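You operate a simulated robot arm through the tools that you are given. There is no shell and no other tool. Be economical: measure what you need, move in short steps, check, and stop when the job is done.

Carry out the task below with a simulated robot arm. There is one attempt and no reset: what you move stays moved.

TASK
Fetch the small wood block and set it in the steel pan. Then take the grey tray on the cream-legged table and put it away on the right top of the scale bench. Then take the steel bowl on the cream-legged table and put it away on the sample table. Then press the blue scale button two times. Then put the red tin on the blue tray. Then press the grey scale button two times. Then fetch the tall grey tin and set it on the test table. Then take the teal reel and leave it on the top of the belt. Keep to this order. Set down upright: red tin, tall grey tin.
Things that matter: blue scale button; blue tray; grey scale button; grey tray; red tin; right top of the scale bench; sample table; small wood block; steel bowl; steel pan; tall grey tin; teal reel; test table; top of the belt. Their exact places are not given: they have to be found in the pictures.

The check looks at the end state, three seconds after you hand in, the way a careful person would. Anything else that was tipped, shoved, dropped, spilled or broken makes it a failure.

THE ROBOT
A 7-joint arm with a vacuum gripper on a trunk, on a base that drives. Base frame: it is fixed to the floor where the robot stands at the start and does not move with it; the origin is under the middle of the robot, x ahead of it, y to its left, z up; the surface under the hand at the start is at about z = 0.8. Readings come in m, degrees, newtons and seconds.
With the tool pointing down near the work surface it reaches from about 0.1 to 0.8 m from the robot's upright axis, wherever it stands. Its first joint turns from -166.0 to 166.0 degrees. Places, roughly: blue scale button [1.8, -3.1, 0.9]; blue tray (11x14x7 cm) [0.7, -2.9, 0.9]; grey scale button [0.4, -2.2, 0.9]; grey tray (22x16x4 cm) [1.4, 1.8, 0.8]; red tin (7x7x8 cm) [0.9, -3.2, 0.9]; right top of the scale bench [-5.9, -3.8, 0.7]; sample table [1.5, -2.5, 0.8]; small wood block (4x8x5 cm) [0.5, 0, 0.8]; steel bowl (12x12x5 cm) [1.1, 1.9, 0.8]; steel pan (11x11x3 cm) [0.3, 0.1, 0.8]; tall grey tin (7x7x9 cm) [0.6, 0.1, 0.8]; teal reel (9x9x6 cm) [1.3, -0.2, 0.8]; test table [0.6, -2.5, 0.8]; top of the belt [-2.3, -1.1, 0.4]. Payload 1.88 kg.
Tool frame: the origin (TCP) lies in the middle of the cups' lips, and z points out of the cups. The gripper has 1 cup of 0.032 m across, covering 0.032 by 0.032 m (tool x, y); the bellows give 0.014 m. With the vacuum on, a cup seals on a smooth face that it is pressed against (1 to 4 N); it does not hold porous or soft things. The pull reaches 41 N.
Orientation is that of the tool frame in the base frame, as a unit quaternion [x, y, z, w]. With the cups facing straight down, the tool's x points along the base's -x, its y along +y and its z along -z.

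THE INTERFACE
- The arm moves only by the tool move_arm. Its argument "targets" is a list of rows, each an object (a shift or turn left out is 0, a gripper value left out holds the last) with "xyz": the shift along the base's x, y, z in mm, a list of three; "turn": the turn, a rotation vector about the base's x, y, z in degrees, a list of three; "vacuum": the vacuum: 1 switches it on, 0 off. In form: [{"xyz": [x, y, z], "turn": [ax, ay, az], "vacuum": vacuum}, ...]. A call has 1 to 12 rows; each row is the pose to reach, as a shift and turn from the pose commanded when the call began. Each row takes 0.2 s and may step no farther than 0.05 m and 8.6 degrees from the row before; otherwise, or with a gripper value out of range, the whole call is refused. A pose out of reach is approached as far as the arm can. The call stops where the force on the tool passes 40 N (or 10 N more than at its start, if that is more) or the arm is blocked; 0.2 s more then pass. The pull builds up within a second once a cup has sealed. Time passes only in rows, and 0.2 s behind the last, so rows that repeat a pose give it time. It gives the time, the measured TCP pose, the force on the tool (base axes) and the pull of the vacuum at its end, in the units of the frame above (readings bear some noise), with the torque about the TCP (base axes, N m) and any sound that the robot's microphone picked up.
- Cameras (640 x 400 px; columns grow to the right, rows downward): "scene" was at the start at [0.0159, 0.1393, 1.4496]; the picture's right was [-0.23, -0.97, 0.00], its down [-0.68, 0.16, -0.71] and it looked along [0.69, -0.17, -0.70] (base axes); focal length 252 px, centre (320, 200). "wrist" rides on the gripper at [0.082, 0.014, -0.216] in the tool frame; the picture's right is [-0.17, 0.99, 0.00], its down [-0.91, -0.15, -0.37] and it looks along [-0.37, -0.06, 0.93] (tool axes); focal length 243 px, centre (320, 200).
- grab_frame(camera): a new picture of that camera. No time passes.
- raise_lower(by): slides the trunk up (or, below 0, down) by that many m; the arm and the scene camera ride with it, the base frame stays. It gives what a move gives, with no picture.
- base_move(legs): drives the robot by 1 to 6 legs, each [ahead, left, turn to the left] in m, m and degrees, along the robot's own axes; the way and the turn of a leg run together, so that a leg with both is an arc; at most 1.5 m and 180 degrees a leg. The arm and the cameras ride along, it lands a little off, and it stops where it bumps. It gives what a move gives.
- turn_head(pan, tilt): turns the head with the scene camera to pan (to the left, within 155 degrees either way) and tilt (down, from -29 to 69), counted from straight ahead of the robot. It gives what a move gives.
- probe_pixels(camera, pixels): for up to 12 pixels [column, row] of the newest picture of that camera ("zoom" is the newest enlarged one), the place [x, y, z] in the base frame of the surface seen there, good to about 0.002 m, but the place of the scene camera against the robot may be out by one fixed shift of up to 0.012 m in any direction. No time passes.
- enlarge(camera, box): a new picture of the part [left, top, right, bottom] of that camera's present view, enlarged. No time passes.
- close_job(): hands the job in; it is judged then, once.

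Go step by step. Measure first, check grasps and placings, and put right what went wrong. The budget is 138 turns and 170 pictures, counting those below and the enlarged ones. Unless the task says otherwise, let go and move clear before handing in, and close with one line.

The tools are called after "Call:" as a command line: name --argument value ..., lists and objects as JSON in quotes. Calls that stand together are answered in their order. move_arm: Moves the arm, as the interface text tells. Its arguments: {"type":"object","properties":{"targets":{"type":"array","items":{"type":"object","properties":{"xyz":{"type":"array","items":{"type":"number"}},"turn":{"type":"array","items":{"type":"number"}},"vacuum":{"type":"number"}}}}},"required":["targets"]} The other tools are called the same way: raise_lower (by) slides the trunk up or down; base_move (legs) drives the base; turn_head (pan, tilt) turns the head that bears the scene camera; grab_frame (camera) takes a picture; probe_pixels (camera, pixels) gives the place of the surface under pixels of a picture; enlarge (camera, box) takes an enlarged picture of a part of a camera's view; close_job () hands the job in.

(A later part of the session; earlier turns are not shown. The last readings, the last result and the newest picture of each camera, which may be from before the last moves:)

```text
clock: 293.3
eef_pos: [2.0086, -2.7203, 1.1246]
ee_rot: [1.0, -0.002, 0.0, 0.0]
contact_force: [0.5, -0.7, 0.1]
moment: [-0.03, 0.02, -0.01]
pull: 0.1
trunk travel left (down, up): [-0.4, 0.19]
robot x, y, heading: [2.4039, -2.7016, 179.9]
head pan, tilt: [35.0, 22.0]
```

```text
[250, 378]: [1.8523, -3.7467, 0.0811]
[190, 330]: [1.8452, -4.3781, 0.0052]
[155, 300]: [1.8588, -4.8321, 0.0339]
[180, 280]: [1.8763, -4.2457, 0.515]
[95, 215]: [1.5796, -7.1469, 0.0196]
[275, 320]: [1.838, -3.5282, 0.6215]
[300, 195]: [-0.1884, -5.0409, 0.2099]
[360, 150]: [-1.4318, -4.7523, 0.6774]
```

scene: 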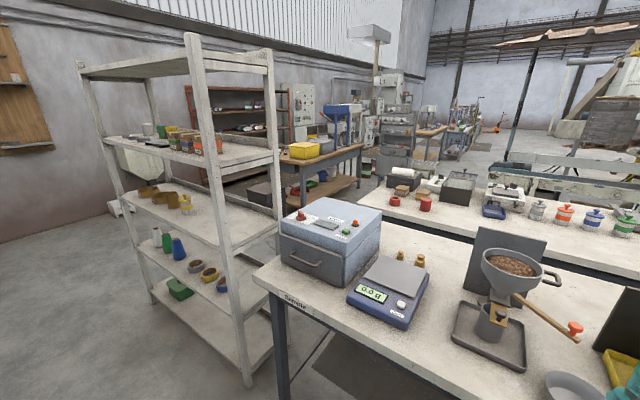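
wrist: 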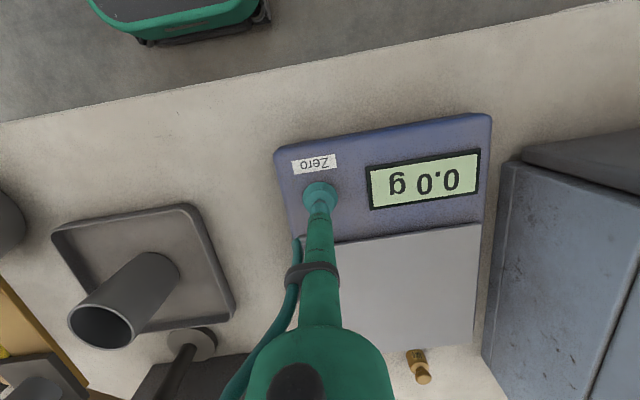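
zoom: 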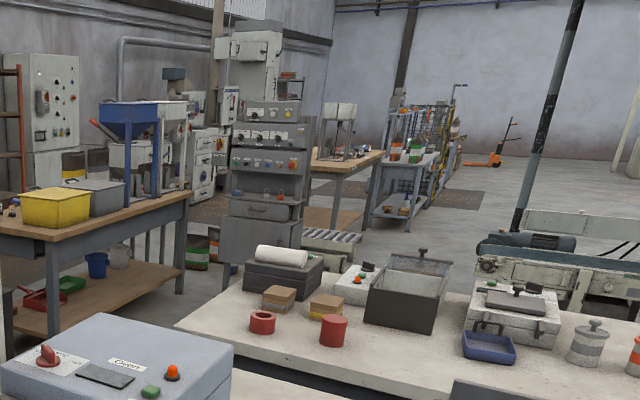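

Red tin is at (0.91,−3.19), blue tray near (0.72,−2.86). The tin is best reached from the table's south end. I look at the way round the shelf.

Call:
turn_head --pan 70 --tilt 25

Call:
grab_frame --camera "scene"

```text
clock: 294.4
eef_pos: [2.0082, -2.7208, 1.1245]
ee_rot: [1.0, -0.002, 0.0, 0.0]
contact_force: [-0.5, 0.5, -0.6]
moment: [0.03, -0.01, 0.03]
pull: 0.0
trunk travel left (down, up): [-0.4, 0.19]
robot x, y, heading: [2.4016, -2.7032, 179.6]
head pan, tilt: [70.0, 25.0]
```

```text
111 pictures are left
```

scene: 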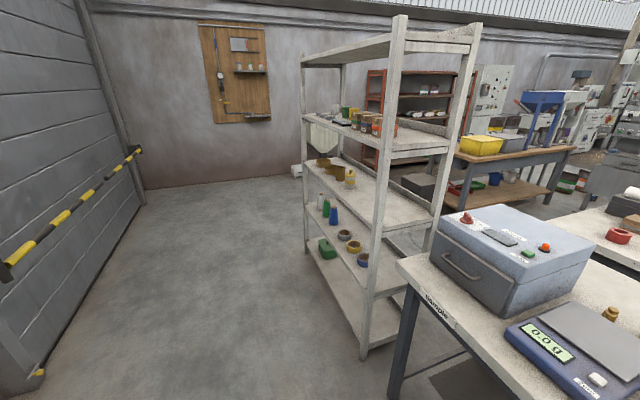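

The floor south of the shelf is open. I drive to y≈−5.4 keeping off the shelf and look west.

Call:
base_move --legs '[[-0.2, 0, 0], [0, 1.4, 0], [0, 1.3, 0]]'

Call:
turn_head --pan -5 --tilt 25

Call:
grab_frame --camera "scene"

```text
clock: 308.6
eef_pos: [2.2157, -5.4144, 1.1244]
ee_rot: [1.0, 0.008, 0.001, 0.0]
contact_force: [-0.5, 1.0, 0.0]
moment: [0.01, -0.01, 0.0]
pull: 0.1
trunk travel left (down, up): [-0.4, 0.19]
robot x, y, heading: [2.6064, -5.387, -179.3]
head pan, tilt: [70.0, 25.0]
```

```text
clock: 310.1
eef_pos: [2.2154, -5.414, 1.1233]
ee_rot: [1.0, 0.008, 0.0, 0.0]
contact_force: [0.6, -0.6, 0.4]
moment: [-0.05, 0.02, 0.02]
pull: 0.1
trunk travel left (down, up): [-0.4, 0.19]
robot x, y, heading: [2.6068, -5.3903, -179.1]
head pan, tilt: [-5.0, 25.0]
```

```text
110 pictures are left
```

scene: 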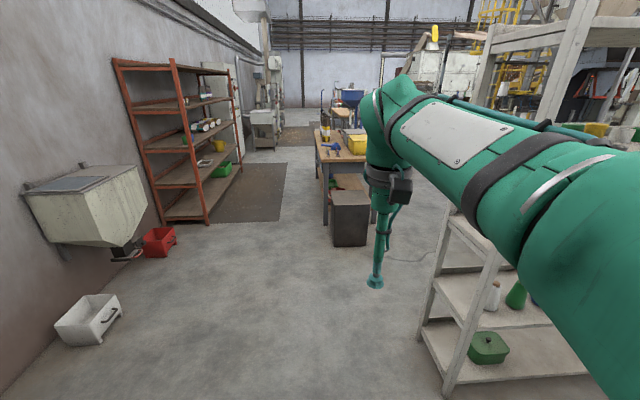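

Call:
probe_pixels --camera "scene" --pixels '[[350, 243], [333, 240], [410, 255], [445, 390], [420, 325], [325, 225], [360, 200], [320, 165], [430, 250], [590, 375], [340, 150]]'

```text
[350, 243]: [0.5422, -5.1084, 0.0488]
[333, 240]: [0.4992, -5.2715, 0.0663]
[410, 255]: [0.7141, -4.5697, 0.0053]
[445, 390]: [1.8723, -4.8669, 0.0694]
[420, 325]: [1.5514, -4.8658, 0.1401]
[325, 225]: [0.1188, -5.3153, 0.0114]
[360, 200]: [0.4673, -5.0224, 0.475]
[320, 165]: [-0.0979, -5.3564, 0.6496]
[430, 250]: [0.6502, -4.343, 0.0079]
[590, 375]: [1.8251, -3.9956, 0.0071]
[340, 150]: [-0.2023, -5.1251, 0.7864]
```

The dark cabinet ends at x≈0.54; a thin cable lies near (0.7,−4.5). I go west to x≈1.12, turn north, and approach between shelf and cable.

Call:
base_move --legs '[[1.46, 0, -0.9], [0, 0, -90], [0.95, 0.05, 0]]'

Call:
turn_head --pan 25 --tilt 42

Call:
grab_frame --camera "scene"

Call:
turn_head --pan 80 --tilt 40

Call:
grab_frame --camera "scene"

```text
clock: 325.9
eef_pos: [1.1215, -4.0488, 1.1244]
ee_rot: [-0.697, 0.717, 0.0, 0.0]
contact_force: [-0.1, 0.1, -0.1]
moment: [0.01, 0.0, 0.05]
pull: 0.1
trunk travel left (down, up): [-0.4, 0.19]
robot x, y, heading: [1.1267, -4.4424, 88.2]
head pan, tilt: [-5.0, 25.0]
```

```text
clock: 326.9
eef_pos: [1.1209, -4.0487, 1.1259]
ee_rot: [-0.697, 0.717, 0.0, 0.0]
contact_force: [0.2, -0.6, 0.1]
moment: [0.02, 0.0, 0.0]
pull: 0.0
trunk travel left (down, up): [-0.4, 0.19]
robot x, y, heading: [1.1259, -4.4441, 88.7]
head pan, tilt: [25.0, 42.0]
```

```text
109 pictures are left
```

scene: 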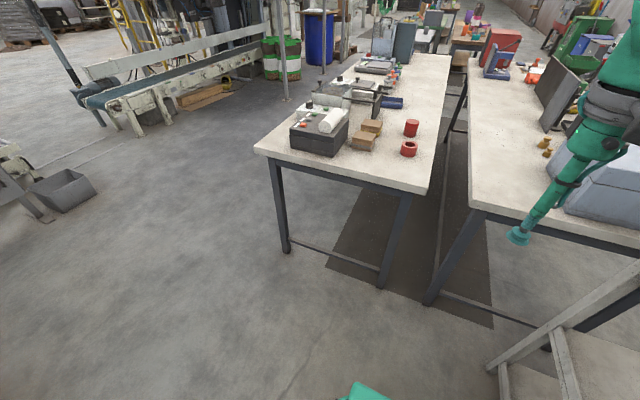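

```text
clock: 328.1
eef_pos: [1.1212, -4.0492, 1.1254]
ee_rot: [-0.697, 0.717, 0.0, 0.0]
contact_force: [-0.1, -0.4, -0.3]
moment: [0.01, -0.01, -0.03]
pull: 0.0
trunk travel left (down, up): [-0.4, 0.19]
robot x, y, heading: [1.1265, -4.4439, 88.3]
head pan, tilt: [80.0, 40.0]
```

```text
108 pictures are left
```

scene: 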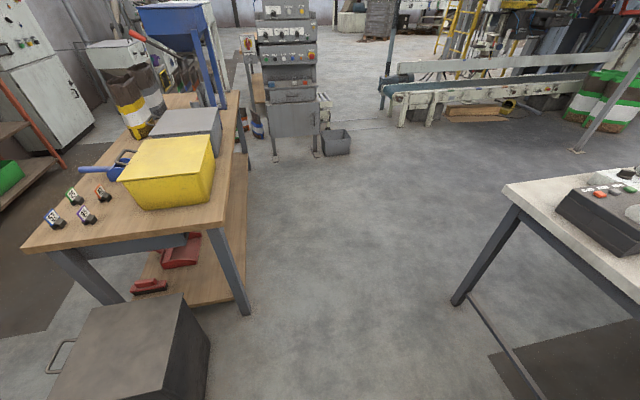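

The "cable" is only a floor crack. I move up to the table end.

Call:
base_move --legs '[[0.53, 0.19, 1.7]]'

Call:
turn_head --pan 15 --tilt 40

Call:
grab_frame --camera "scene"

Call:
grab_frame --camera "wrist"

```text
clock: 331.4
eef_pos: [0.9205, -3.5157, 1.126]
ee_rot: [0.711, -0.703, 0.001, 0.0]
contact_force: [0.5, 0.0, -0.3]
moment: [0.0, 0.01, -0.03]
pull: 0.0
trunk travel left (down, up): [-0.4, 0.19]
robot x, y, heading: [0.9411, -3.9055, 90.7]
head pan, tilt: [80.0, 40.0]
```

```text
clock: 332.7
eef_pos: [0.9193, -3.5163, 1.1248]
ee_rot: [0.71, -0.704, 0.0, -0.001]
contact_force: [0.1, -0.8, 0.7]
moment: [-0.02, 0.01, 0.02]
pull: 0.1
trunk travel left (down, up): [-0.4, 0.19]
robot x, y, heading: [0.9402, -3.9073, 90.8]
head pan, tilt: [15.0, 40.0]
```

```text
107 pictures are left
```

scene: 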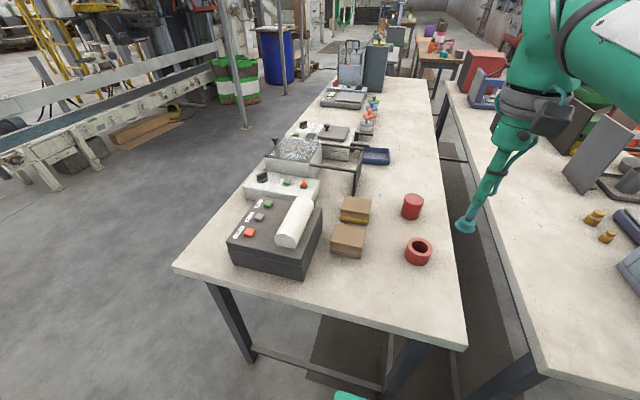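

```text
106 pictures are left
```

wrist: 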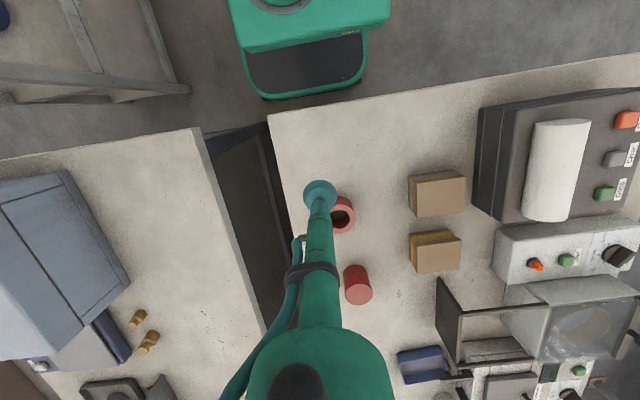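

Red tin in wrist at (357,283), blue tray at (425,363). I probe both.

Call:
probe_pixels --camera "wrist" --pixels '[[358, 292], [360, 298], [350, 290], [370, 290], [356, 270], [425, 365], [405, 375], [445, 352], [343, 215], [400, 352], [440, 378], [420, 350]]'

Call:
enlarge --camera "wrist" --box '[320, 250, 480, 400]'

Call:
enlarge --camera "scene" --box '[320, 100, 460, 240]'

```text
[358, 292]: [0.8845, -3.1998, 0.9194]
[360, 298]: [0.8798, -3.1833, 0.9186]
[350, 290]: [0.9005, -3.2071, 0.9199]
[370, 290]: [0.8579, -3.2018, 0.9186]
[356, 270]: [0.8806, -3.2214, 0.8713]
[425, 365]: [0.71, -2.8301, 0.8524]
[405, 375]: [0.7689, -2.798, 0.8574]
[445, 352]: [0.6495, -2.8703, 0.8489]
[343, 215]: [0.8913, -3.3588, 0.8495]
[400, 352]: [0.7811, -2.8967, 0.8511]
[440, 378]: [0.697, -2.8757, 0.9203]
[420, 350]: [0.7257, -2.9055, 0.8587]
```

```text
2.67 times, centred on (400, 325) of wrist
```

zoom: 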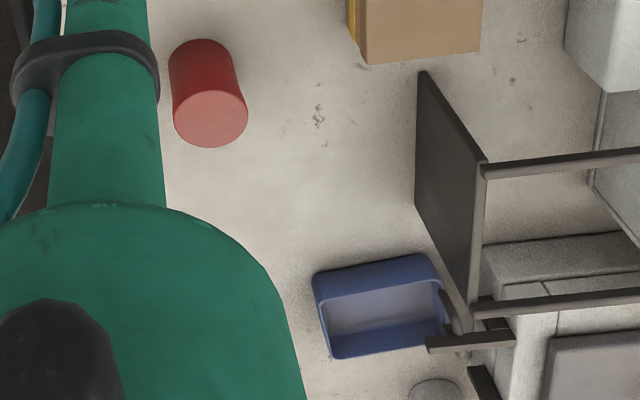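

```text
2.86 times, centred on (390, 170) of scene
```

zoom: 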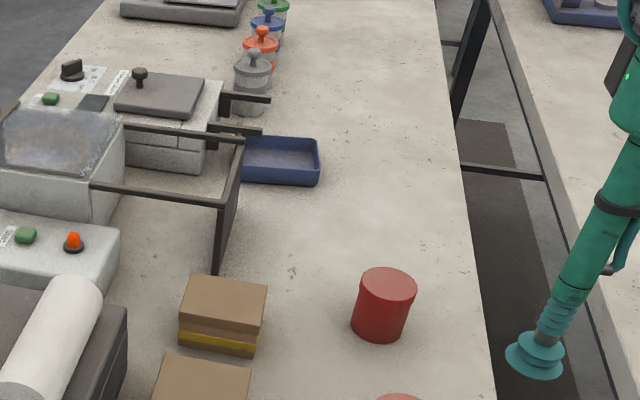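

Tin top centre about (0.882,−3.192,0.919). I move above it.

Call:
move_arm --targets '[{"xyz": [-4, 45, -15]}, {"xyz": [-8, 90, -30]}, {"xyz": [-12, 135, -45]}, {"xyz": [-16, 180, -60]}, {"xyz": [-20, 225, -75]}, {"xyz": [-27, 270, -90]}, {"xyz": [-33, 305, -110]}, {"xyz": [-37, 324, -145]}, {"xyz": [-37, 324, -170]}, {"xyz": [-37, 324, -170]}]'

Call:
grab_frame --camera "wrist"

```text
clock: 334.9
eef_pos: [0.881, -3.1935, 0.954]
ee_rot: [0.71, -0.704, 0.0, 0.0]
contact_force: [0.4, 0.8, 0.0]
moment: [0.0, 0.01, 0.01]
pull: 0.0
trunk travel left (down, up): [-0.4, 0.19]
robot x, y, heading: [0.9417, -3.9083, 90.7]
head pan, tilt: [15.0, 40.0]
```

```text
103 pictures are left
```

wrist: 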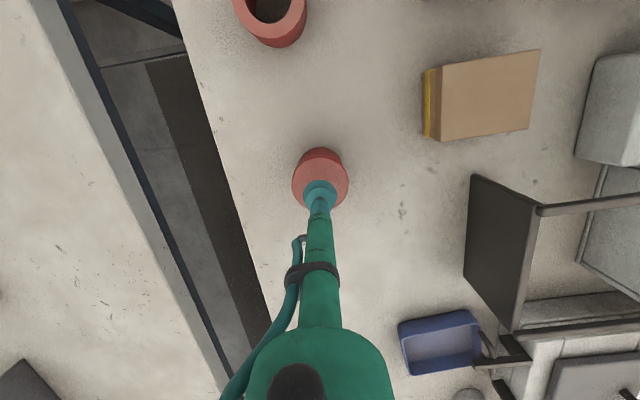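

Call:
probe_pixels --camera "wrist" --pixels '[[294, 180], [346, 180], [320, 163], [308, 205], [338, 203], [440, 345], [405, 325], [478, 320], [410, 370], [480, 355], [510, 358], [462, 315]]'

```text
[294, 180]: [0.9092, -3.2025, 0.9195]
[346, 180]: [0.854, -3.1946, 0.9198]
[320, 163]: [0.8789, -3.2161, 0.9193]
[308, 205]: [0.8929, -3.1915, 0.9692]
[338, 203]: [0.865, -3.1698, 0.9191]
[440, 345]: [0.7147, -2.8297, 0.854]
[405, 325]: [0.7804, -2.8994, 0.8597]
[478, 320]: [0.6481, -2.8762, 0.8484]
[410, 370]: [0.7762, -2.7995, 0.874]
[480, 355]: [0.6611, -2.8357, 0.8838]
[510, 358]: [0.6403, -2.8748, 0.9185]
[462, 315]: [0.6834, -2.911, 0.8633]
```

Centred. Press and seal.

Call:
move_arm --targets '[{"xyz": [1, 4, -25], "vacuum": 1}, {"xyz": [1, 4, -34]}, {"xyz": [1, 4, -37]}, {"xyz": [1, 4, -39]}, {"xyz": [1, 4, -39]}, {"xyz": [1, 4, -39]}, {"xyz": [1, 4, -39]}, {"xyz": [1, 4, -39]}]'

```text
clock: 336.7
eef_pos: [0.8824, -3.1884, 0.9169]
ee_rot: [0.71, -0.704, -0.001, -0.001]
contact_force: [0.3, 2.0, 21.2]
moment: [-0.09, 0.02, 0.02]
pull: 40.8
trunk travel left (down, up): [-0.4, 0.19]
robot x, y, heading: [0.9378, -3.9125, 90.8]
head pan, tilt: [15.0, 40.0]
```

Sealed. Lift and retract.

Call:
move_arm --targets '[{"xyz": [0, 0, 30]}, {"xyz": [0, 0, 75]}, {"xyz": [0, 0, 120]}, {"xyz": [0, -20, 155]}, {"xyz": [0, -55, 180]}, {"xyz": [0, -95, 200]}, {"xyz": [0, -140, 215]}, {"xyz": [5, -185, 230]}, {"xyz": [10, -230, 240]}, {"xyz": [15, -275, 250]}, {"xyz": [20, -320, 260]}, {"xyz": [25, -335, 270]}]'

```text
clock: 339.3
eef_pos: [0.9081, -3.5234, 1.1877]
ee_rot: [0.71, -0.704, 0.0, 0.001]
contact_force: [-0.7, 0.1, -2.3]
moment: [0.05, 0.0, 0.01]
pull: 40.7
trunk travel left (down, up): [-0.4, 0.19]
robot x, y, heading: [0.9412, -3.9068, 90.6]
head pan, tilt: [15.0, 40.0]
```

Now around to the west side of the test table, facing it near the blue tray.

Call:
base_move --legs '[[-0.33, 0, -0.6], [0, 1.38, 0], [1.37, 0, 0], [0, 0, -90]]'

Call:
turn_head --pan -5 --tilt 40

Call:
grab_frame --camera "scene"

```text
clock: 358.4
eef_pos: [-0.0281, -2.8246, 1.1877]
ee_rot: [0.023, 1.0, 0.0, 0.0]
contact_force: [0.5, -0.5, -2.5]
moment: [-0.03, 0.0, -0.01]
pull: 41.2
trunk travel left (down, up): [-0.4, 0.19]
robot x, y, heading: [-0.4174, -2.8392, -2.9]
head pan, tilt: [15.0, 40.0]
```

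```text
clock: 359.2
eef_pos: [-0.0298, -2.8268, 1.1866]
ee_rot: [0.023, 1.0, 0.0, 0.0]
contact_force: [-1.1, 0.4, -1.8]
moment: [-0.01, 0.03, 0.04]
pull: 40.8
trunk travel left (down, up): [-0.4, 0.19]
robot x, y, heading: [-0.418, -2.8412, -2.6]
head pan, tilt: [-5.0, 40.0]
```

```text
102 pictures are left
```

scene: 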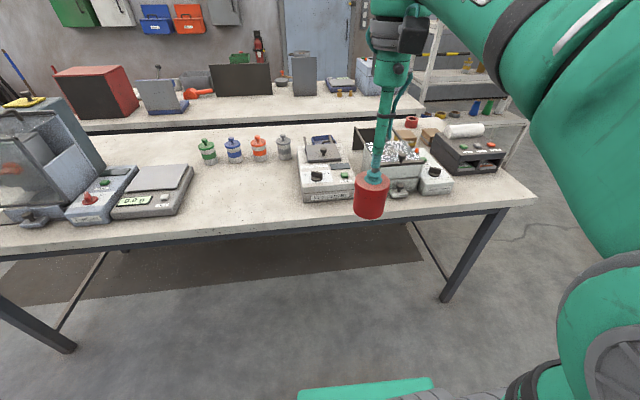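

The blue tray is visible at (323,140) behind the white device. I probe heights and the table edge.

Call:
probe_pixels --camera "scene" --pixels '[[325, 228], [240, 238], [322, 150], [323, 140], [335, 138], [395, 150], [355, 135], [318, 178], [155, 200], [135, 203], [165, 175], [330, 160]]'

Call:
enlarge --camera "scene" --box '[100, 110, 420, 230]'

```text
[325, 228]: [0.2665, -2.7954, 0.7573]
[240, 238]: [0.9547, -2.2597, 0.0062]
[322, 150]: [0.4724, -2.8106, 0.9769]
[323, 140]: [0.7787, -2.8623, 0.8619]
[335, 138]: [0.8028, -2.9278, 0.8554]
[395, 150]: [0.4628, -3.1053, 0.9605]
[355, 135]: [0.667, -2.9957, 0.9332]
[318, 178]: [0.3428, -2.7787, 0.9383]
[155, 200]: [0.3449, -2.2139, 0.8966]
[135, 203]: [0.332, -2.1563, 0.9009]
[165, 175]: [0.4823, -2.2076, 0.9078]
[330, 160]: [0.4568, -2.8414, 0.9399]
```

```text
2.00 times, centred on (260, 170) of scene
```

zoom: 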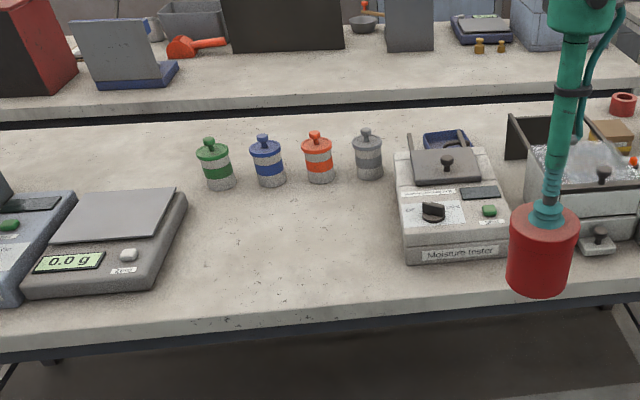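

Tallest device is ~0.98, the tin's bottom is at ~1.12. I drive in to x≈0.02.

Call:
base_move --legs '[[0.43, 0, 2.7]]'

Call:
grab_frame --camera "wrist"

```text
clock: 361.8
eef_pos: [0.3991, -2.8196, 1.1882]
ee_rot: [0.001, 1.0, 0.0, 0.0]
contact_force: [0.1, -0.3, -1.7]
moment: [0.02, -0.01, -0.01]
pull: 40.0
trunk travel left (down, up): [-0.4, 0.19]
robot x, y, heading: [0.0119, -2.8446, 0.1]
head pan, tilt: [-5.0, 40.0]
```

```text
100 pictures are left
```

wrist: 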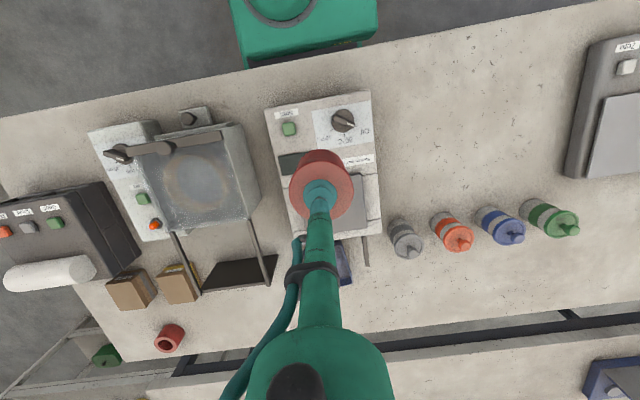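

I advance offset to the side so the wrist camera sees the tray.

Call:
move_arm --targets '[{"xyz": [40, 15, -5]}, {"xyz": [80, 30, -10]}, {"xyz": [120, 45, -15]}, {"xyz": [160, 60, -20]}, {"xyz": [200, 75, -25]}, {"xyz": [240, 90, -30]}, {"xyz": [270, 100, -35]}, {"xyz": [270, 100, -35]}]'

Call:
grab_frame --camera "wrist"

Call:
enlarge --camera "wrist" --box '[160, 100, 320, 260]'

```text
clock: 363.6
eef_pos: [0.6625, -2.7219, 1.1464]
ee_rot: [0.001, 1.0, -0.001, 0.0]
contact_force: [0.2, 0.2, -1.6]
moment: [-0.05, 0.07, 0.05]
pull: 40.8
out of reach, approached as far as the arm can: row 7, 8
trunk travel left (down, up): [-0.4, 0.19]
robot x, y, heading: [0.0099, -2.8469, -0.1]
head pan, tilt: [-5.0, 40.0]
```

```text
99 pictures are left
```

wrist: 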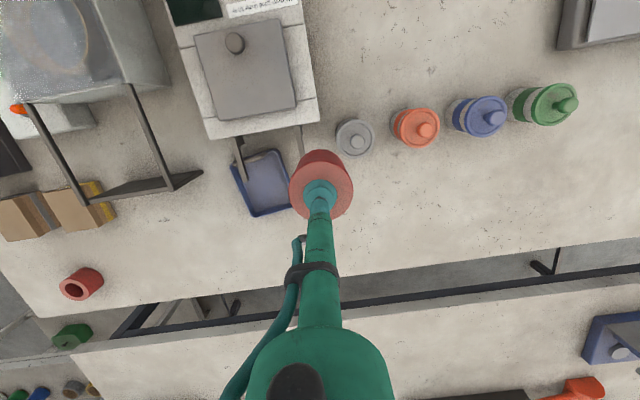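

```text
2.50 times, centred on (240, 180) of wrist
```

zoom: 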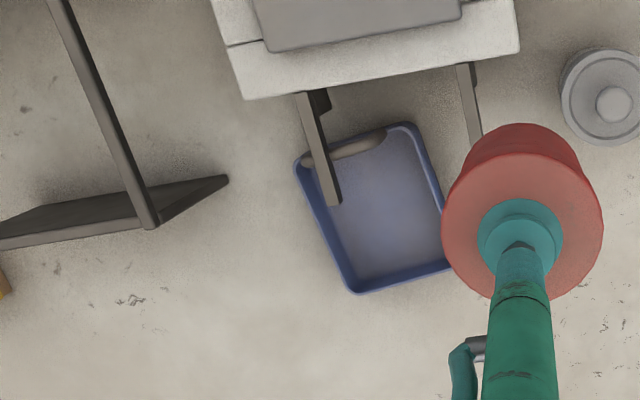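

Reach ended at 0.66 m at this height; lowering will help. Two lid arms overhang: tips at zoom (333,203) and (478,140). I probe them and the tray.

Call:
probe_pixels --camera "zoom" --pixels '[[333, 200], [318, 150], [300, 95], [478, 138], [462, 70], [298, 165], [355, 290], [405, 126], [430, 272], [380, 220], [350, 150], [400, 180]]'

```text
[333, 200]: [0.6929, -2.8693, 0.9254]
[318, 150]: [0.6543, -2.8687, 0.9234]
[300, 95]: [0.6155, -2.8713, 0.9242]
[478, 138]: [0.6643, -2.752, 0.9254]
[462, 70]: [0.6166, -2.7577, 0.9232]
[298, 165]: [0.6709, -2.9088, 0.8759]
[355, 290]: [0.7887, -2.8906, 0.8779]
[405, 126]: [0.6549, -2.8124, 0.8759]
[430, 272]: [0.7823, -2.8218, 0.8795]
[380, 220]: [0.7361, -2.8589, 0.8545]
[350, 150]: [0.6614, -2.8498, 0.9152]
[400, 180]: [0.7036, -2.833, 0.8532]
```

Tin target is about (0.737,−2.845), clear of the lid arm tip (0.695,−2.869). I raise the trunk 0.1 m to gain reach at this height.

Call:
raise_lower --by 0.1

Call:
move_arm --targets '[{"xyz": [0, -20, -35]}, {"xyz": [0, -45, -70]}, {"xyz": [10, -70, -100]}, {"xyz": [25, -95, -130]}, {"xyz": [45, -115, -160]}, {"xyz": [62, -123, -185]}, {"xyz": [75, -123, -205]}, {"xyz": [75, -123, -205]}]'

Call:
grab_frame --camera "wrist"

```text
clock: 364.9
eef_pos: [0.6651, -2.7219, 1.2459]
ee_rot: [0.001, 1.0, 0.0, 0.001]
contact_force: [0.2, 0.6, -1.5]
moment: [0.02, -0.01, -0.01]
pull: 40.6
trunk travel left (down, up): [-0.5, 0.09]
robot x, y, heading: [0.0131, -2.8467, -0.1]
head pan, tilt: [-5.0, 40.0]
```

```text
clock: 366.8
eef_pos: [0.7407, -2.8439, 1.0424]
ee_rot: [0.001, 1.0, 0.0, 0.0]
contact_force: [0.4, 0.3, -1.3]
moment: [0.01, 0.0, -0.01]
pull: 40.9
trunk travel left (down, up): [-0.5, 0.09]
robot x, y, heading: [0.0134, -2.8459, -0.2]
head pan, tilt: [-5.0, 40.0]
```

```text
97 pictures are left
```

wrist: 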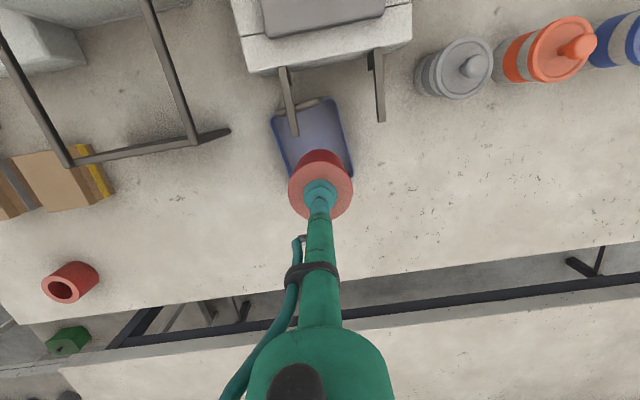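

Reached. I lower to just above the rim and check.

Call:
move_arm --targets '[{"xyz": [-3, -1, -35]}, {"xyz": [-3, -1, -70]}, {"xyz": [-3, -1, -85]}, {"xyz": [-3, -1, -85]}]'

Call:
grab_frame --camera "wrist"

Call:
enlarge --camera "wrist" --box '[240, 70, 400, 230]'

```text
clock: 367.8
eef_pos: [0.7353, -2.8471, 0.9553]
ee_rot: [0.001, 1.0, 0.0, 0.0]
contact_force: [-0.4, 0.1, -1.4]
moment: [0.04, 0.02, 0.01]
pull: 41.1
trunk travel left (down, up): [-0.5, 0.09]
robot x, y, heading: [0.0174, -2.8506, -0.0]
head pan, tilt: [-5.0, 40.0]
```

```text
96 pictures are left
```

wrist: 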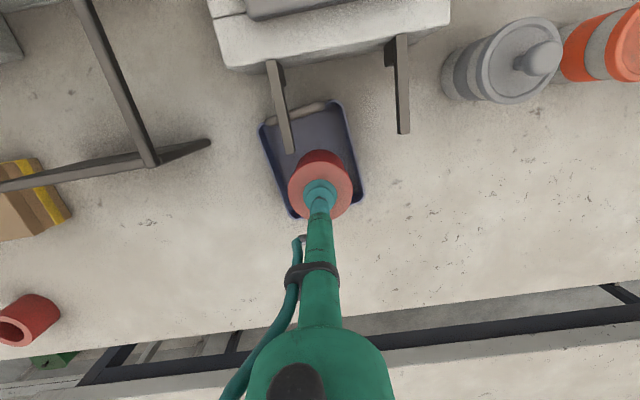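

```text
2.50 times, centred on (320, 150) of wrist
```

zoom: 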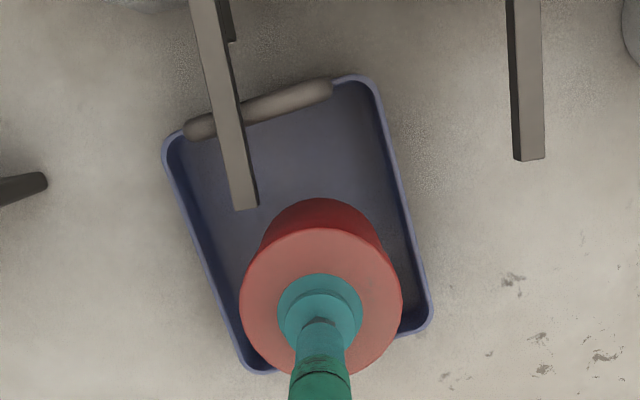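

Call:
probe_pixels --camera "zoom" --pixels '[[166, 150], [250, 366], [372, 82], [429, 318], [210, 255], [404, 210], [256, 205], [240, 300], [402, 290], [320, 232]]'

```text
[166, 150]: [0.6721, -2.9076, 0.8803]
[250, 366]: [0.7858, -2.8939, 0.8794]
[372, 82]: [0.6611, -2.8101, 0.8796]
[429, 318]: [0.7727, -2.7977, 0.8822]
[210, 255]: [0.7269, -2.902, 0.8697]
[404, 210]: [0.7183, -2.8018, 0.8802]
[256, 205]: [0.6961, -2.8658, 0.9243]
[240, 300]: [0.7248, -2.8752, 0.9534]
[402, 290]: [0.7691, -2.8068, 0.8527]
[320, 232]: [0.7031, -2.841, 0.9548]
```

Clearances are fine all round. Lower into the tray.

Call:
move_arm --targets '[{"xyz": [0, -1, -15]}, {"xyz": [0, -1, -27]}, {"xyz": [0, -1, -32]}, {"xyz": [0, -1, -35]}, {"xyz": [0, -1, -35]}]'

```text
clock: 368.9
eef_pos: [0.7362, -2.8462, 0.9236]
ee_rot: [0.001, 1.0, 0.001, 0.002]
contact_force: [2.6, 0.8, 12.1]
moment: [0.03, 0.07, -0.01]
pull: 40.3
trunk travel left (down, up): [-0.5, 0.09]
robot x, y, heading: [0.0122, -2.847, -0.3]
head pan, tilt: [-5.0, 40.0]
```

Contact at 0.9236 as expected for the tray floor. Release and rise.

Call:
move_arm --targets '[{"xyz": [0, 0, 1], "vacuum": 0}, {"xyz": [0, 0, 2]}, {"xyz": [0, 0, 2]}, {"xyz": [0, 0, 30]}, {"xyz": [0, 0, 75]}, {"xyz": [-5, 0, 120]}, {"xyz": [-25, 10, 160]}, {"xyz": [-55, 30, 190]}, {"xyz": [-85, 60, 210]}, {"xyz": [-115, 90, 225]}, {"xyz": [-145, 120, 235]}, {"xyz": [-180, 150, 235]}]'

Call:
grab_frame --camera "wrist"

```text
clock: 371.6
eef_pos: [0.5545, -2.6964, 1.1567]
ee_rot: [0.001, 1.0, 0.001, 0.001]
contact_force: [0.1, 0.1, -0.1]
moment: [0.03, 0.02, 0.04]
pull: 0.1
trunk travel left (down, up): [-0.5, 0.09]
robot x, y, heading: [0.0145, -2.851, -0.1]
head pan, tilt: [-5.0, 40.0]
```

```text
94 pictures are left
```

wrist: 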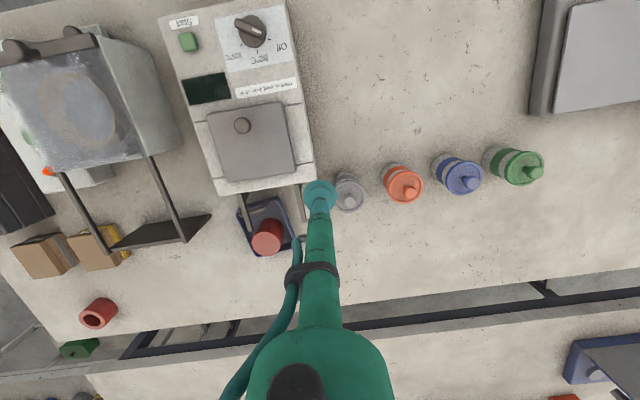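

Tin stands upright in the tray (267,235). Next the grey scale: I pull the arm in and strafe left.

Call:
move_arm --targets '[{"xyz": [-40, -30, 0]}, {"xyz": [-80, -60, 0]}, {"xyz": [-120, -90, 0]}, {"xyz": [-150, -120, 0]}]'

Call:
base_move --legs '[[0, 0.55, 0]]'

Call:
grab_frame --camera "wrist"

```text
clock: 372.6
eef_pos: [0.404, -2.8174, 1.1554]
ee_rot: [0.001, 1.0, 0.0, -0.001]
contact_force: [0.0, 1.9, -0.5]
moment: [-0.03, -0.02, -0.01]
pull: 0.1
trunk travel left (down, up): [-0.5, 0.09]
robot x, y, heading: [0.0129, -2.8471, 0.1]
head pan, tilt: [-5.0, 40.0]
```

```text
clock: 375.7
eef_pos: [0.4061, -2.2779, 1.1565]
ee_rot: [0.003, 1.0, 0.0, 0.0]
contact_force: [-0.2, -0.3, -0.5]
moment: [0.01, 0.04, -0.05]
pull: 0.1
trunk travel left (down, up): [-0.5, 0.09]
robot x, y, heading: [0.0138, -2.3048, -0.3]
head pan, tilt: [-5.0, 40.0]
```

```text
93 pictures are left
```

wrist: 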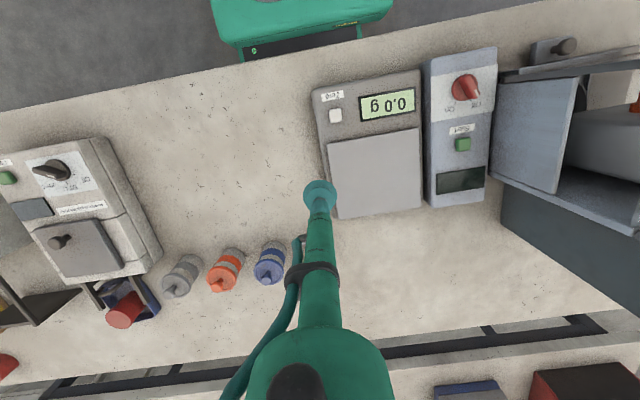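

The grey scale's white Zero button is at wrist (335,115). I enlarge and probe.

Call:
enlarge --camera "wrist" --box '[300, 70, 430, 150]'

Call:
probe_pixels --camera "wrist" --pixels '[[335, 115], [331, 115], [340, 115], [335, 110], [335, 120], [335, 127], [335, 140], [350, 115], [362, 110]]'

```text
4.92 times, centred on (365, 110) of wrist
```

zoom: 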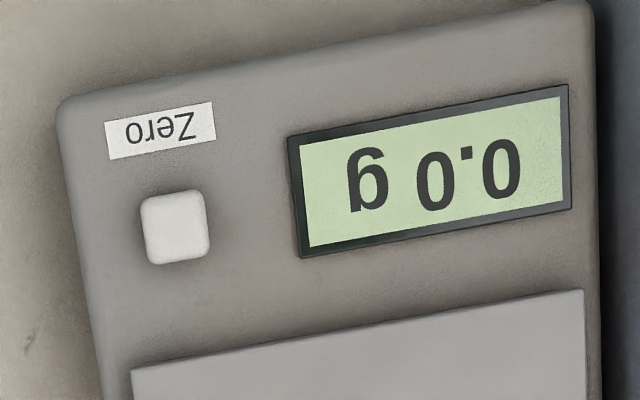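

```text
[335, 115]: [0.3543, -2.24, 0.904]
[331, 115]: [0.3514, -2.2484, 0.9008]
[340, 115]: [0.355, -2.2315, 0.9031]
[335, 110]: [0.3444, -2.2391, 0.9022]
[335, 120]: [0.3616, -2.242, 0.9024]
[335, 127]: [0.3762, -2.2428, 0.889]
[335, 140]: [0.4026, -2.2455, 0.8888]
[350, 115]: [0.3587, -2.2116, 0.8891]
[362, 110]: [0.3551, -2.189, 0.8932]
```

Button centre (0.354,−2.240), top 0.903. I go above it.

Call:
move_arm --targets '[{"xyz": [-20, 15, 0]}, {"xyz": [-40, 30, -20]}, {"xyz": [-52, 38, -55]}, {"xyz": [-52, 38, -100]}, {"xyz": [-52, 38, -145]}, {"xyz": [-52, 38, -190]}, {"xyz": [-52, 38, -225]}, {"xyz": [-52, 38, -238]}, {"xyz": [-52, 38, -238]}]'

Call:
grab_frame --camera "wrist"

```text
clock: 377.7
eef_pos: [0.356, -2.2402, 0.917]
ee_rot: [0.004, 1.0, 0.001, -0.001]
contact_force: [-0.6, -0.7, 0.8]
moment: [0.0, 0.0, 0.01]
pull: 0.1
trunk travel left (down, up): [-0.5, 0.09]
robot x, y, heading: [0.0169, -2.3051, -0.5]
head pan, tilt: [-5.0, 40.0]
```

```text
91 pictures are left
```

wrist: 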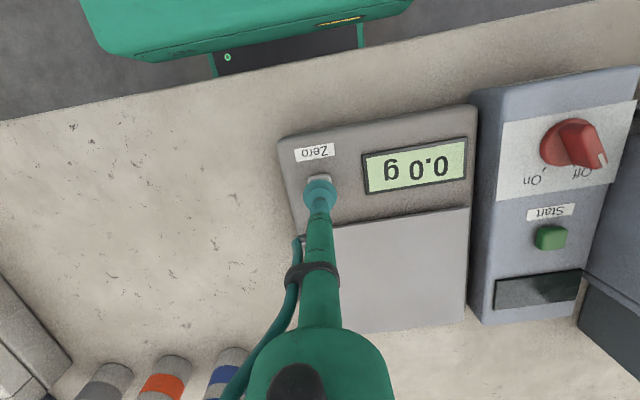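

Aligned. Press once, to the depth that clicked before.

Call:
move_arm --targets '[{"xyz": [-1, 0, -12]}, {"xyz": [-1, 0, -19]}, {"xyz": [-1, 0, -24]}, {"xyz": [-1, 0, -24]}]'

```text
clock: 378.7
eef_pos: [0.3546, -2.2407, 0.8935]
ee_rot: [0.004, 1.0, 0.0, 0.0]
contact_force: [0.7, 1.5, 2.6]
moment: [0.01, 0.04, 0.01]
pull: 0.1
trunk travel left (down, up): [-0.5, 0.09]
robot x, y, heading: [0.0158, -2.3088, -0.6]
head pan, tilt: [-5.0, 40.0]
heard: click
```

Click one. Release and press again.

Call:
move_arm --targets '[{"xyz": [0, 0, 12]}, {"xyz": [0, 0, 24]}, {"xyz": [0, 0, 24]}, {"xyz": [0, 0, 24]}]'

Call:
move_arm --targets '[{"xyz": [0, 0, -12]}, {"xyz": [0, 0, -20]}, {"xyz": [0, 0, -24]}, {"xyz": [0, 0, -24]}]'

```text
clock: 379.7
eef_pos: [0.3538, -2.2394, 0.9166]
ee_rot: [0.006, 1.0, 0.0, 0.0]
contact_force: [-0.4, -0.2, -1.3]
moment: [0.02, 0.01, -0.02]
pull: 0.1
trunk travel left (down, up): [-0.5, 0.09]
robot x, y, heading: [0.015, -2.3032, -0.3]
head pan, tilt: [-5.0, 40.0]
```

```text
clock: 380.7
eef_pos: [0.355, -2.2402, 0.8935]
ee_rot: [0.004, 1.0, 0.0, 0.0]
contact_force: [0.4, 0.8, 3.0]
moment: [-0.04, 0.02, 0.02]
pull: 0.2
trunk travel left (down, up): [-0.5, 0.09]
robot x, y, heading: [0.0165, -2.3074, -0.5]
head pan, tilt: [-5.0, 40.0]
heard: click
```

Both clicks done. I raise the arm and drive back to the white table for the tall grey tin.

Call:
move_arm --targets '[{"xyz": [0, 0, 40]}, {"xyz": [0, 0, 85]}, {"xyz": [0, 0, 130]}, {"xyz": [0, 0, 175]}, {"xyz": [10, -20, 215]}, {"xyz": [20, -40, 255]}, {"xyz": [30, -50, 295]}, {"xyz": [30, -50, 335]}]'

Call:
base_move --legs '[[-0.36, 0, 0.5], [0, 1.2, 0], [0, 1.15, 0]]'

Call:
raise_lower --by -0.1

Call:
turn_head --pan 0 --tilt 40

Call:
grab_frame --camera "scene"

```text
clock: 382.5
eef_pos: [0.3843, -2.2903, 1.2296]
ee_rot: [0.005, 1.0, 0.0, -0.001]
contact_force: [-0.9, -0.5, 0.4]
moment: [0.02, 0.05, -0.01]
pull: 0.1
trunk travel left (down, up): [-0.5, 0.09]
robot x, y, heading: [0.0158, -2.305, -0.6]
head pan, tilt: [-5.0, 40.0]
```

```text
clock: 395.9
eef_pos: [0.0222, 0.061, 1.2283]
ee_rot: [-0.015, 1.0, 0.0, 0.0]
contact_force: [0.1, 0.5, 0.1]
moment: [0.0, 0.06, -0.03]
pull: 0.2
trunk travel left (down, up): [-0.5, 0.09]
robot x, y, heading: [-0.3427, 0.0313, 1.9]
head pan, tilt: [-5.0, 40.0]
```

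```text
clock: 397.2
eef_pos: [0.0228, 0.061, 1.1307]
ee_rot: [-0.016, 1.0, 0.0, 0.0]
contact_force: [0.3, 0.4, 0.0]
moment: [-0.01, 0.01, -0.01]
pull: 0.0
trunk travel left (down, up): [-0.4, 0.19]
robot x, y, heading: [-0.3481, 0.0303, 1.7]
head pan, tilt: [-5.0, 40.0]
```

```text
clock: 397.9
eef_pos: [0.0216, 0.0616, 1.1292]
ee_rot: [-0.016, 1.0, 0.0, 0.0]
contact_force: [-0.1, -0.3, 0.9]
moment: [0.02, 0.01, 0.01]
pull: 0.1
trunk travel left (down, up): [-0.4, 0.19]
robot x, y, heading: [-0.3465, 0.0307, 1.6]
head pan, tilt: [0.0, 40.0]
```

```text
90 pictures are left
```

scene: 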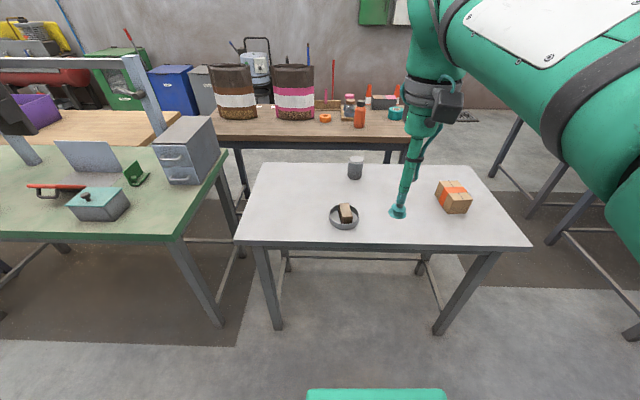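

I return to x≈0 and approach the tin at (0.617,0.065).

Call:
base_move --legs '[[0.35, 0, -1.6]]'

Call:
grab_frame --camera "wrist"

```text
clock: 400.1
eef_pos: [0.3717, 0.0514, 1.1294]
ee_rot: [0.003, 1.0, 0.0, 0.0]
contact_force: [-0.2, 0.1, 0.5]
moment: [-0.01, -0.01, 0.02]
pull: 0.0
trunk travel left (down, up): [-0.4, 0.19]
robot x, y, heading: [0.005, 0.0353, -0.2]
head pan, tilt: [0.0, 40.0]
```

```text
89 pictures are left
```

wrist: 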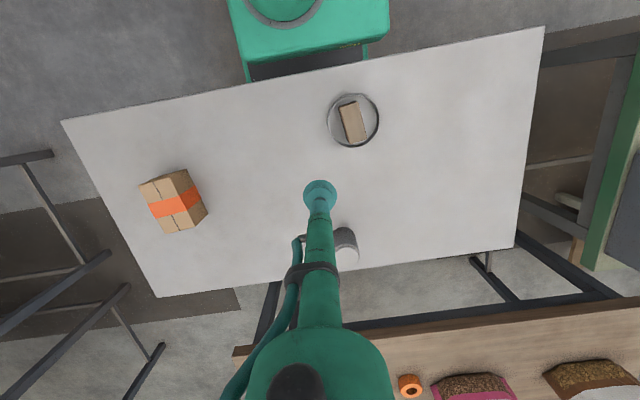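

Call:
move_arm --targets '[{"xyz": [40, 2, -20]}, {"xyz": [80, 4, -40]}, {"xyz": [120, 6, -60]}, {"xyz": [160, 8, -80]}, {"xyz": [200, 10, -100]}, {"xyz": [235, 12, -130]}, {"xyz": [244, 13, -165]}, {"xyz": [244, 13, -200]}, {"xyz": [244, 13, -200]}]'

Call:
grab_frame --camera "wrist"

Call:
probe_pixels --camera "wrist" --pixels '[[296, 175], [344, 175], [320, 160], [320, 170], [305, 165], [335, 165]]'

```text
clock: 402.1
eef_pos: [0.6178, 0.064, 0.9277]
ee_rot: [0.003, 1.0, 0.0, 0.0]
contact_force: [-0.1, -0.1, -0.1]
moment: [-0.01, 0.0, -0.02]
pull: 0.0
trunk travel left (down, up): [-0.4, 0.19]
robot x, y, heading: [0.0005, 0.0356, -0.3]
head pan, tilt: [0.0, 40.0]
```

```text
88 pictures are left
```

wrist: 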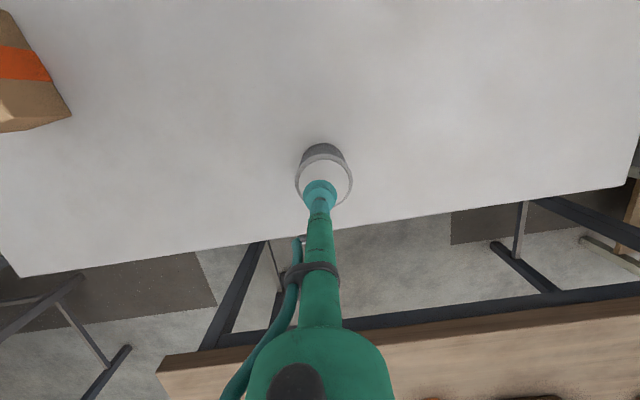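

```text
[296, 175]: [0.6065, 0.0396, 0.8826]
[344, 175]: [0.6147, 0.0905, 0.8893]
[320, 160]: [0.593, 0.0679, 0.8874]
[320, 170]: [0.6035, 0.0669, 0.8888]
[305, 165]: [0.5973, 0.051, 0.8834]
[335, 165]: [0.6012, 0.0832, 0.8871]
```

Centred over the tin (top z≈0.888). Press and seal.

Call:
move_arm --targets '[{"xyz": [0, 2, -25], "vacuum": 1}, {"xyz": [0, 2, -38]}, {"xyz": [0, 2, -41]}, {"xyz": [0, 2, -43]}, {"xyz": [0, 2, -43]}, {"xyz": [0, 2, -43]}, {"xyz": [0, 2, -43]}, {"xyz": [0, 2, -43]}]'

```text
clock: 403.9
eef_pos: [0.6163, 0.0664, 0.8874]
ee_rot: [0.002, 1.0, 0.0, 0.002]
contact_force: [4.5, -0.4, 17.0]
moment: [0.08, -0.01, 0.0]
pull: 40.3
trunk travel left (down, up): [-0.4, 0.19]
robot x, y, heading: [0.0008, 0.0324, -0.5]
head pan, tilt: [0.0, 40.0]
```

Sealed. Lift, retract and drive back to the test table at y≈−2.5.

Call:
move_arm --targets '[{"xyz": [0, 0, 35]}, {"xyz": [0, 0, 80]}, {"xyz": [0, 0, 125]}, {"xyz": [-15, 0, 165]}, {"xyz": [-45, 0, 200]}, {"xyz": [-80, 0, 230]}, {"xyz": [-115, -2, 255]}, {"xyz": [-155, -5, 275]}, {"xyz": [-195, -10, 285]}, {"xyz": [-230, -15, 290]}]'

Call:
base_move --legs '[[-0.37, 0, 0.3], [0, -1.3, 0], [0, -1.25, 0]]'

Call:
turn_head --pan 0 --tilt 40

Call:
grab_frame --camera "scene"

```text
clock: 406.1
eef_pos: [0.3861, 0.0539, 1.1749]
ee_rot: [0.004, 1.0, 0.0, -0.001]
contact_force: [0.5, 0.5, -1.8]
moment: [0.01, 0.03, 0.0]
pull: 40.5
trunk travel left (down, up): [-0.4, 0.19]
robot x, y, heading: [0.0009, 0.0354, -0.1]
head pan, tilt: [0.0, 40.0]
```

```text
clock: 420.3
eef_pos: [0.0539, -2.4519, 1.1756]
ee_rot: [0.0, 1.0, 0.0, 0.0]
contact_force: [0.2, 0.8, -1.8]
moment: [-0.01, 0.0, -0.02]
pull: 40.8
trunk travel left (down, up): [-0.4, 0.19]
robot x, y, heading: [-0.3311, -2.474, 0.2]
head pan, tilt: [0.0, 40.0]
```

```text
clock: 420.9
eef_pos: [0.0539, -2.452, 1.1753]
ee_rot: [-0.001, 1.0, 0.001, 0.0]
contact_force: [-1.2, -0.2, -2.9]
moment: [-0.03, -0.02, -0.02]
pull: 40.9
trunk travel left (down, up): [-0.4, 0.19]
robot x, y, heading: [-0.3239, -2.4799, -0.4]
head pan, tilt: [0.0, 40.0]
```

```text
87 pictures are left
```

scene: 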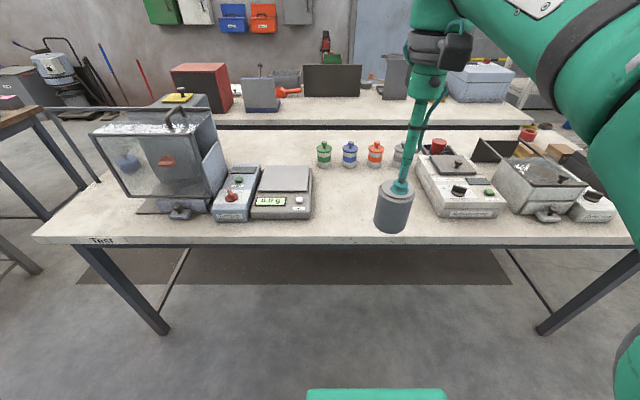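

The free area between grey scale and moisture tester is clear. I drive in and look down.

Call:
base_move --legs '[[0.3, 0, 0.2]]'

Call:
grab_frame --camera "wrist"

```text
clock: 422.9
eef_pos: [0.3534, -2.447, 1.1751]
ee_rot: [-0.005, 1.0, 0.0, 0.0]
contact_force: [-0.7, 0.8, -2.5]
moment: [-0.01, -0.04, -0.01]
pull: 40.4
trunk travel left (down, up): [-0.4, 0.19]
robot x, y, heading: [-0.0302, -2.4719, 0.5]
head pan, tilt: [0.0, 40.0]
```

```text
86 pictures are left
```

wrist: 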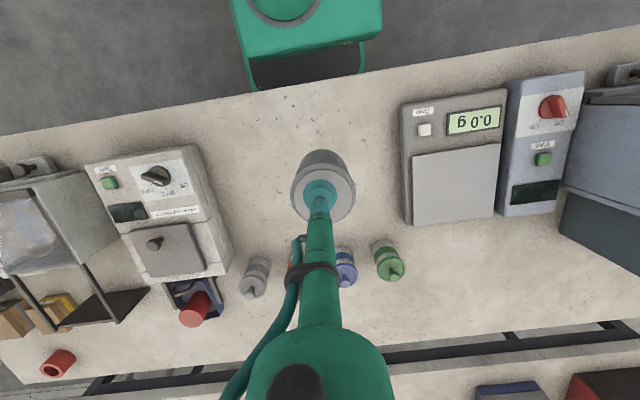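

Call:
probe_pixels --camera "wrist" --pixels '[[345, 255], [385, 245], [262, 260], [405, 180], [225, 230], [240, 130], [340, 110], [370, 180]]'

```text
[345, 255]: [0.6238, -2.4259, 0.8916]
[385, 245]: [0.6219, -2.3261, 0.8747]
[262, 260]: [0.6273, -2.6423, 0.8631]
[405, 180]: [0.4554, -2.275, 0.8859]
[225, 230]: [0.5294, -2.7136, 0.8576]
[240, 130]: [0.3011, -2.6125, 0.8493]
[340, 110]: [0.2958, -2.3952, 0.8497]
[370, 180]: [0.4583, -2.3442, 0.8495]
```

Table z is 0.8495; I place at (0.42,−2.47), expecting TCP ≈0.937 at contact.

Call:
move_arm --targets '[{"xyz": [30, -10, -20]}, {"xyz": [60, -20, -50]}, {"xyz": [67, -23, -95]}, {"xyz": [67, -23, -140]}, {"xyz": [67, -23, -185]}, {"xyz": [67, -23, -215]}, {"xyz": [67, -23, -230]}, {"xyz": [67, -23, -236]}, {"xyz": [67, -23, -240]}, {"xyz": [67, -23, -240]}]'

```text
clock: 425.1
eef_pos: [0.421, -2.47, 0.9379]
ee_rot: [-0.005, 1.0, 0.0, 0.002]
contact_force: [1.0, -0.9, 26.0]
moment: [0.07, 0.12, -0.09]
pull: 40.2
trunk travel left (down, up): [-0.4, 0.19]
robot x, y, heading: [-0.0288, -2.472, 0.6]
head pan, tilt: [0.0, 40.0]
```

Call:
move_arm --targets '[{"xyz": [0, 0, 3], "vacuum": 0}, {"xyz": [0, 0, 3]}, {"xyz": [0, 0, 3]}, {"xyz": [0, 0, 35]}, {"xyz": [0, 0, 80]}, {"xyz": [0, 0, 125]}, {"xyz": [-10, 10, 170]}, {"xyz": [-25, 20, 205]}, {"xyz": [-40, 30, 240]}, {"xyz": [-40, 30, 260]}]'

Call:
grab_frame --camera "scene"

```text
clock: 427.3
eef_pos: [0.3815, -2.4393, 1.1966]
ee_rot: [-0.006, 1.0, -0.001, 0.0]
contact_force: [-0.4, -0.7, 1.0]
moment: [0.0, -0.02, 0.0]
pull: 0.0
trunk travel left (down, up): [-0.4, 0.19]
robot x, y, heading: [-0.0281, -2.4715, 0.6]
head pan, tilt: [0.0, 40.0]
```

```text
85 pictures are left
```

scene: 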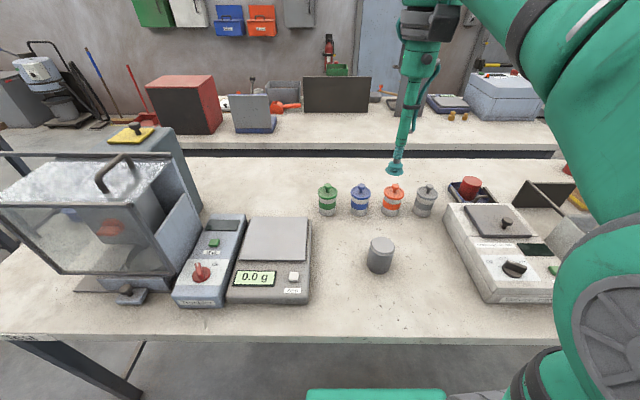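

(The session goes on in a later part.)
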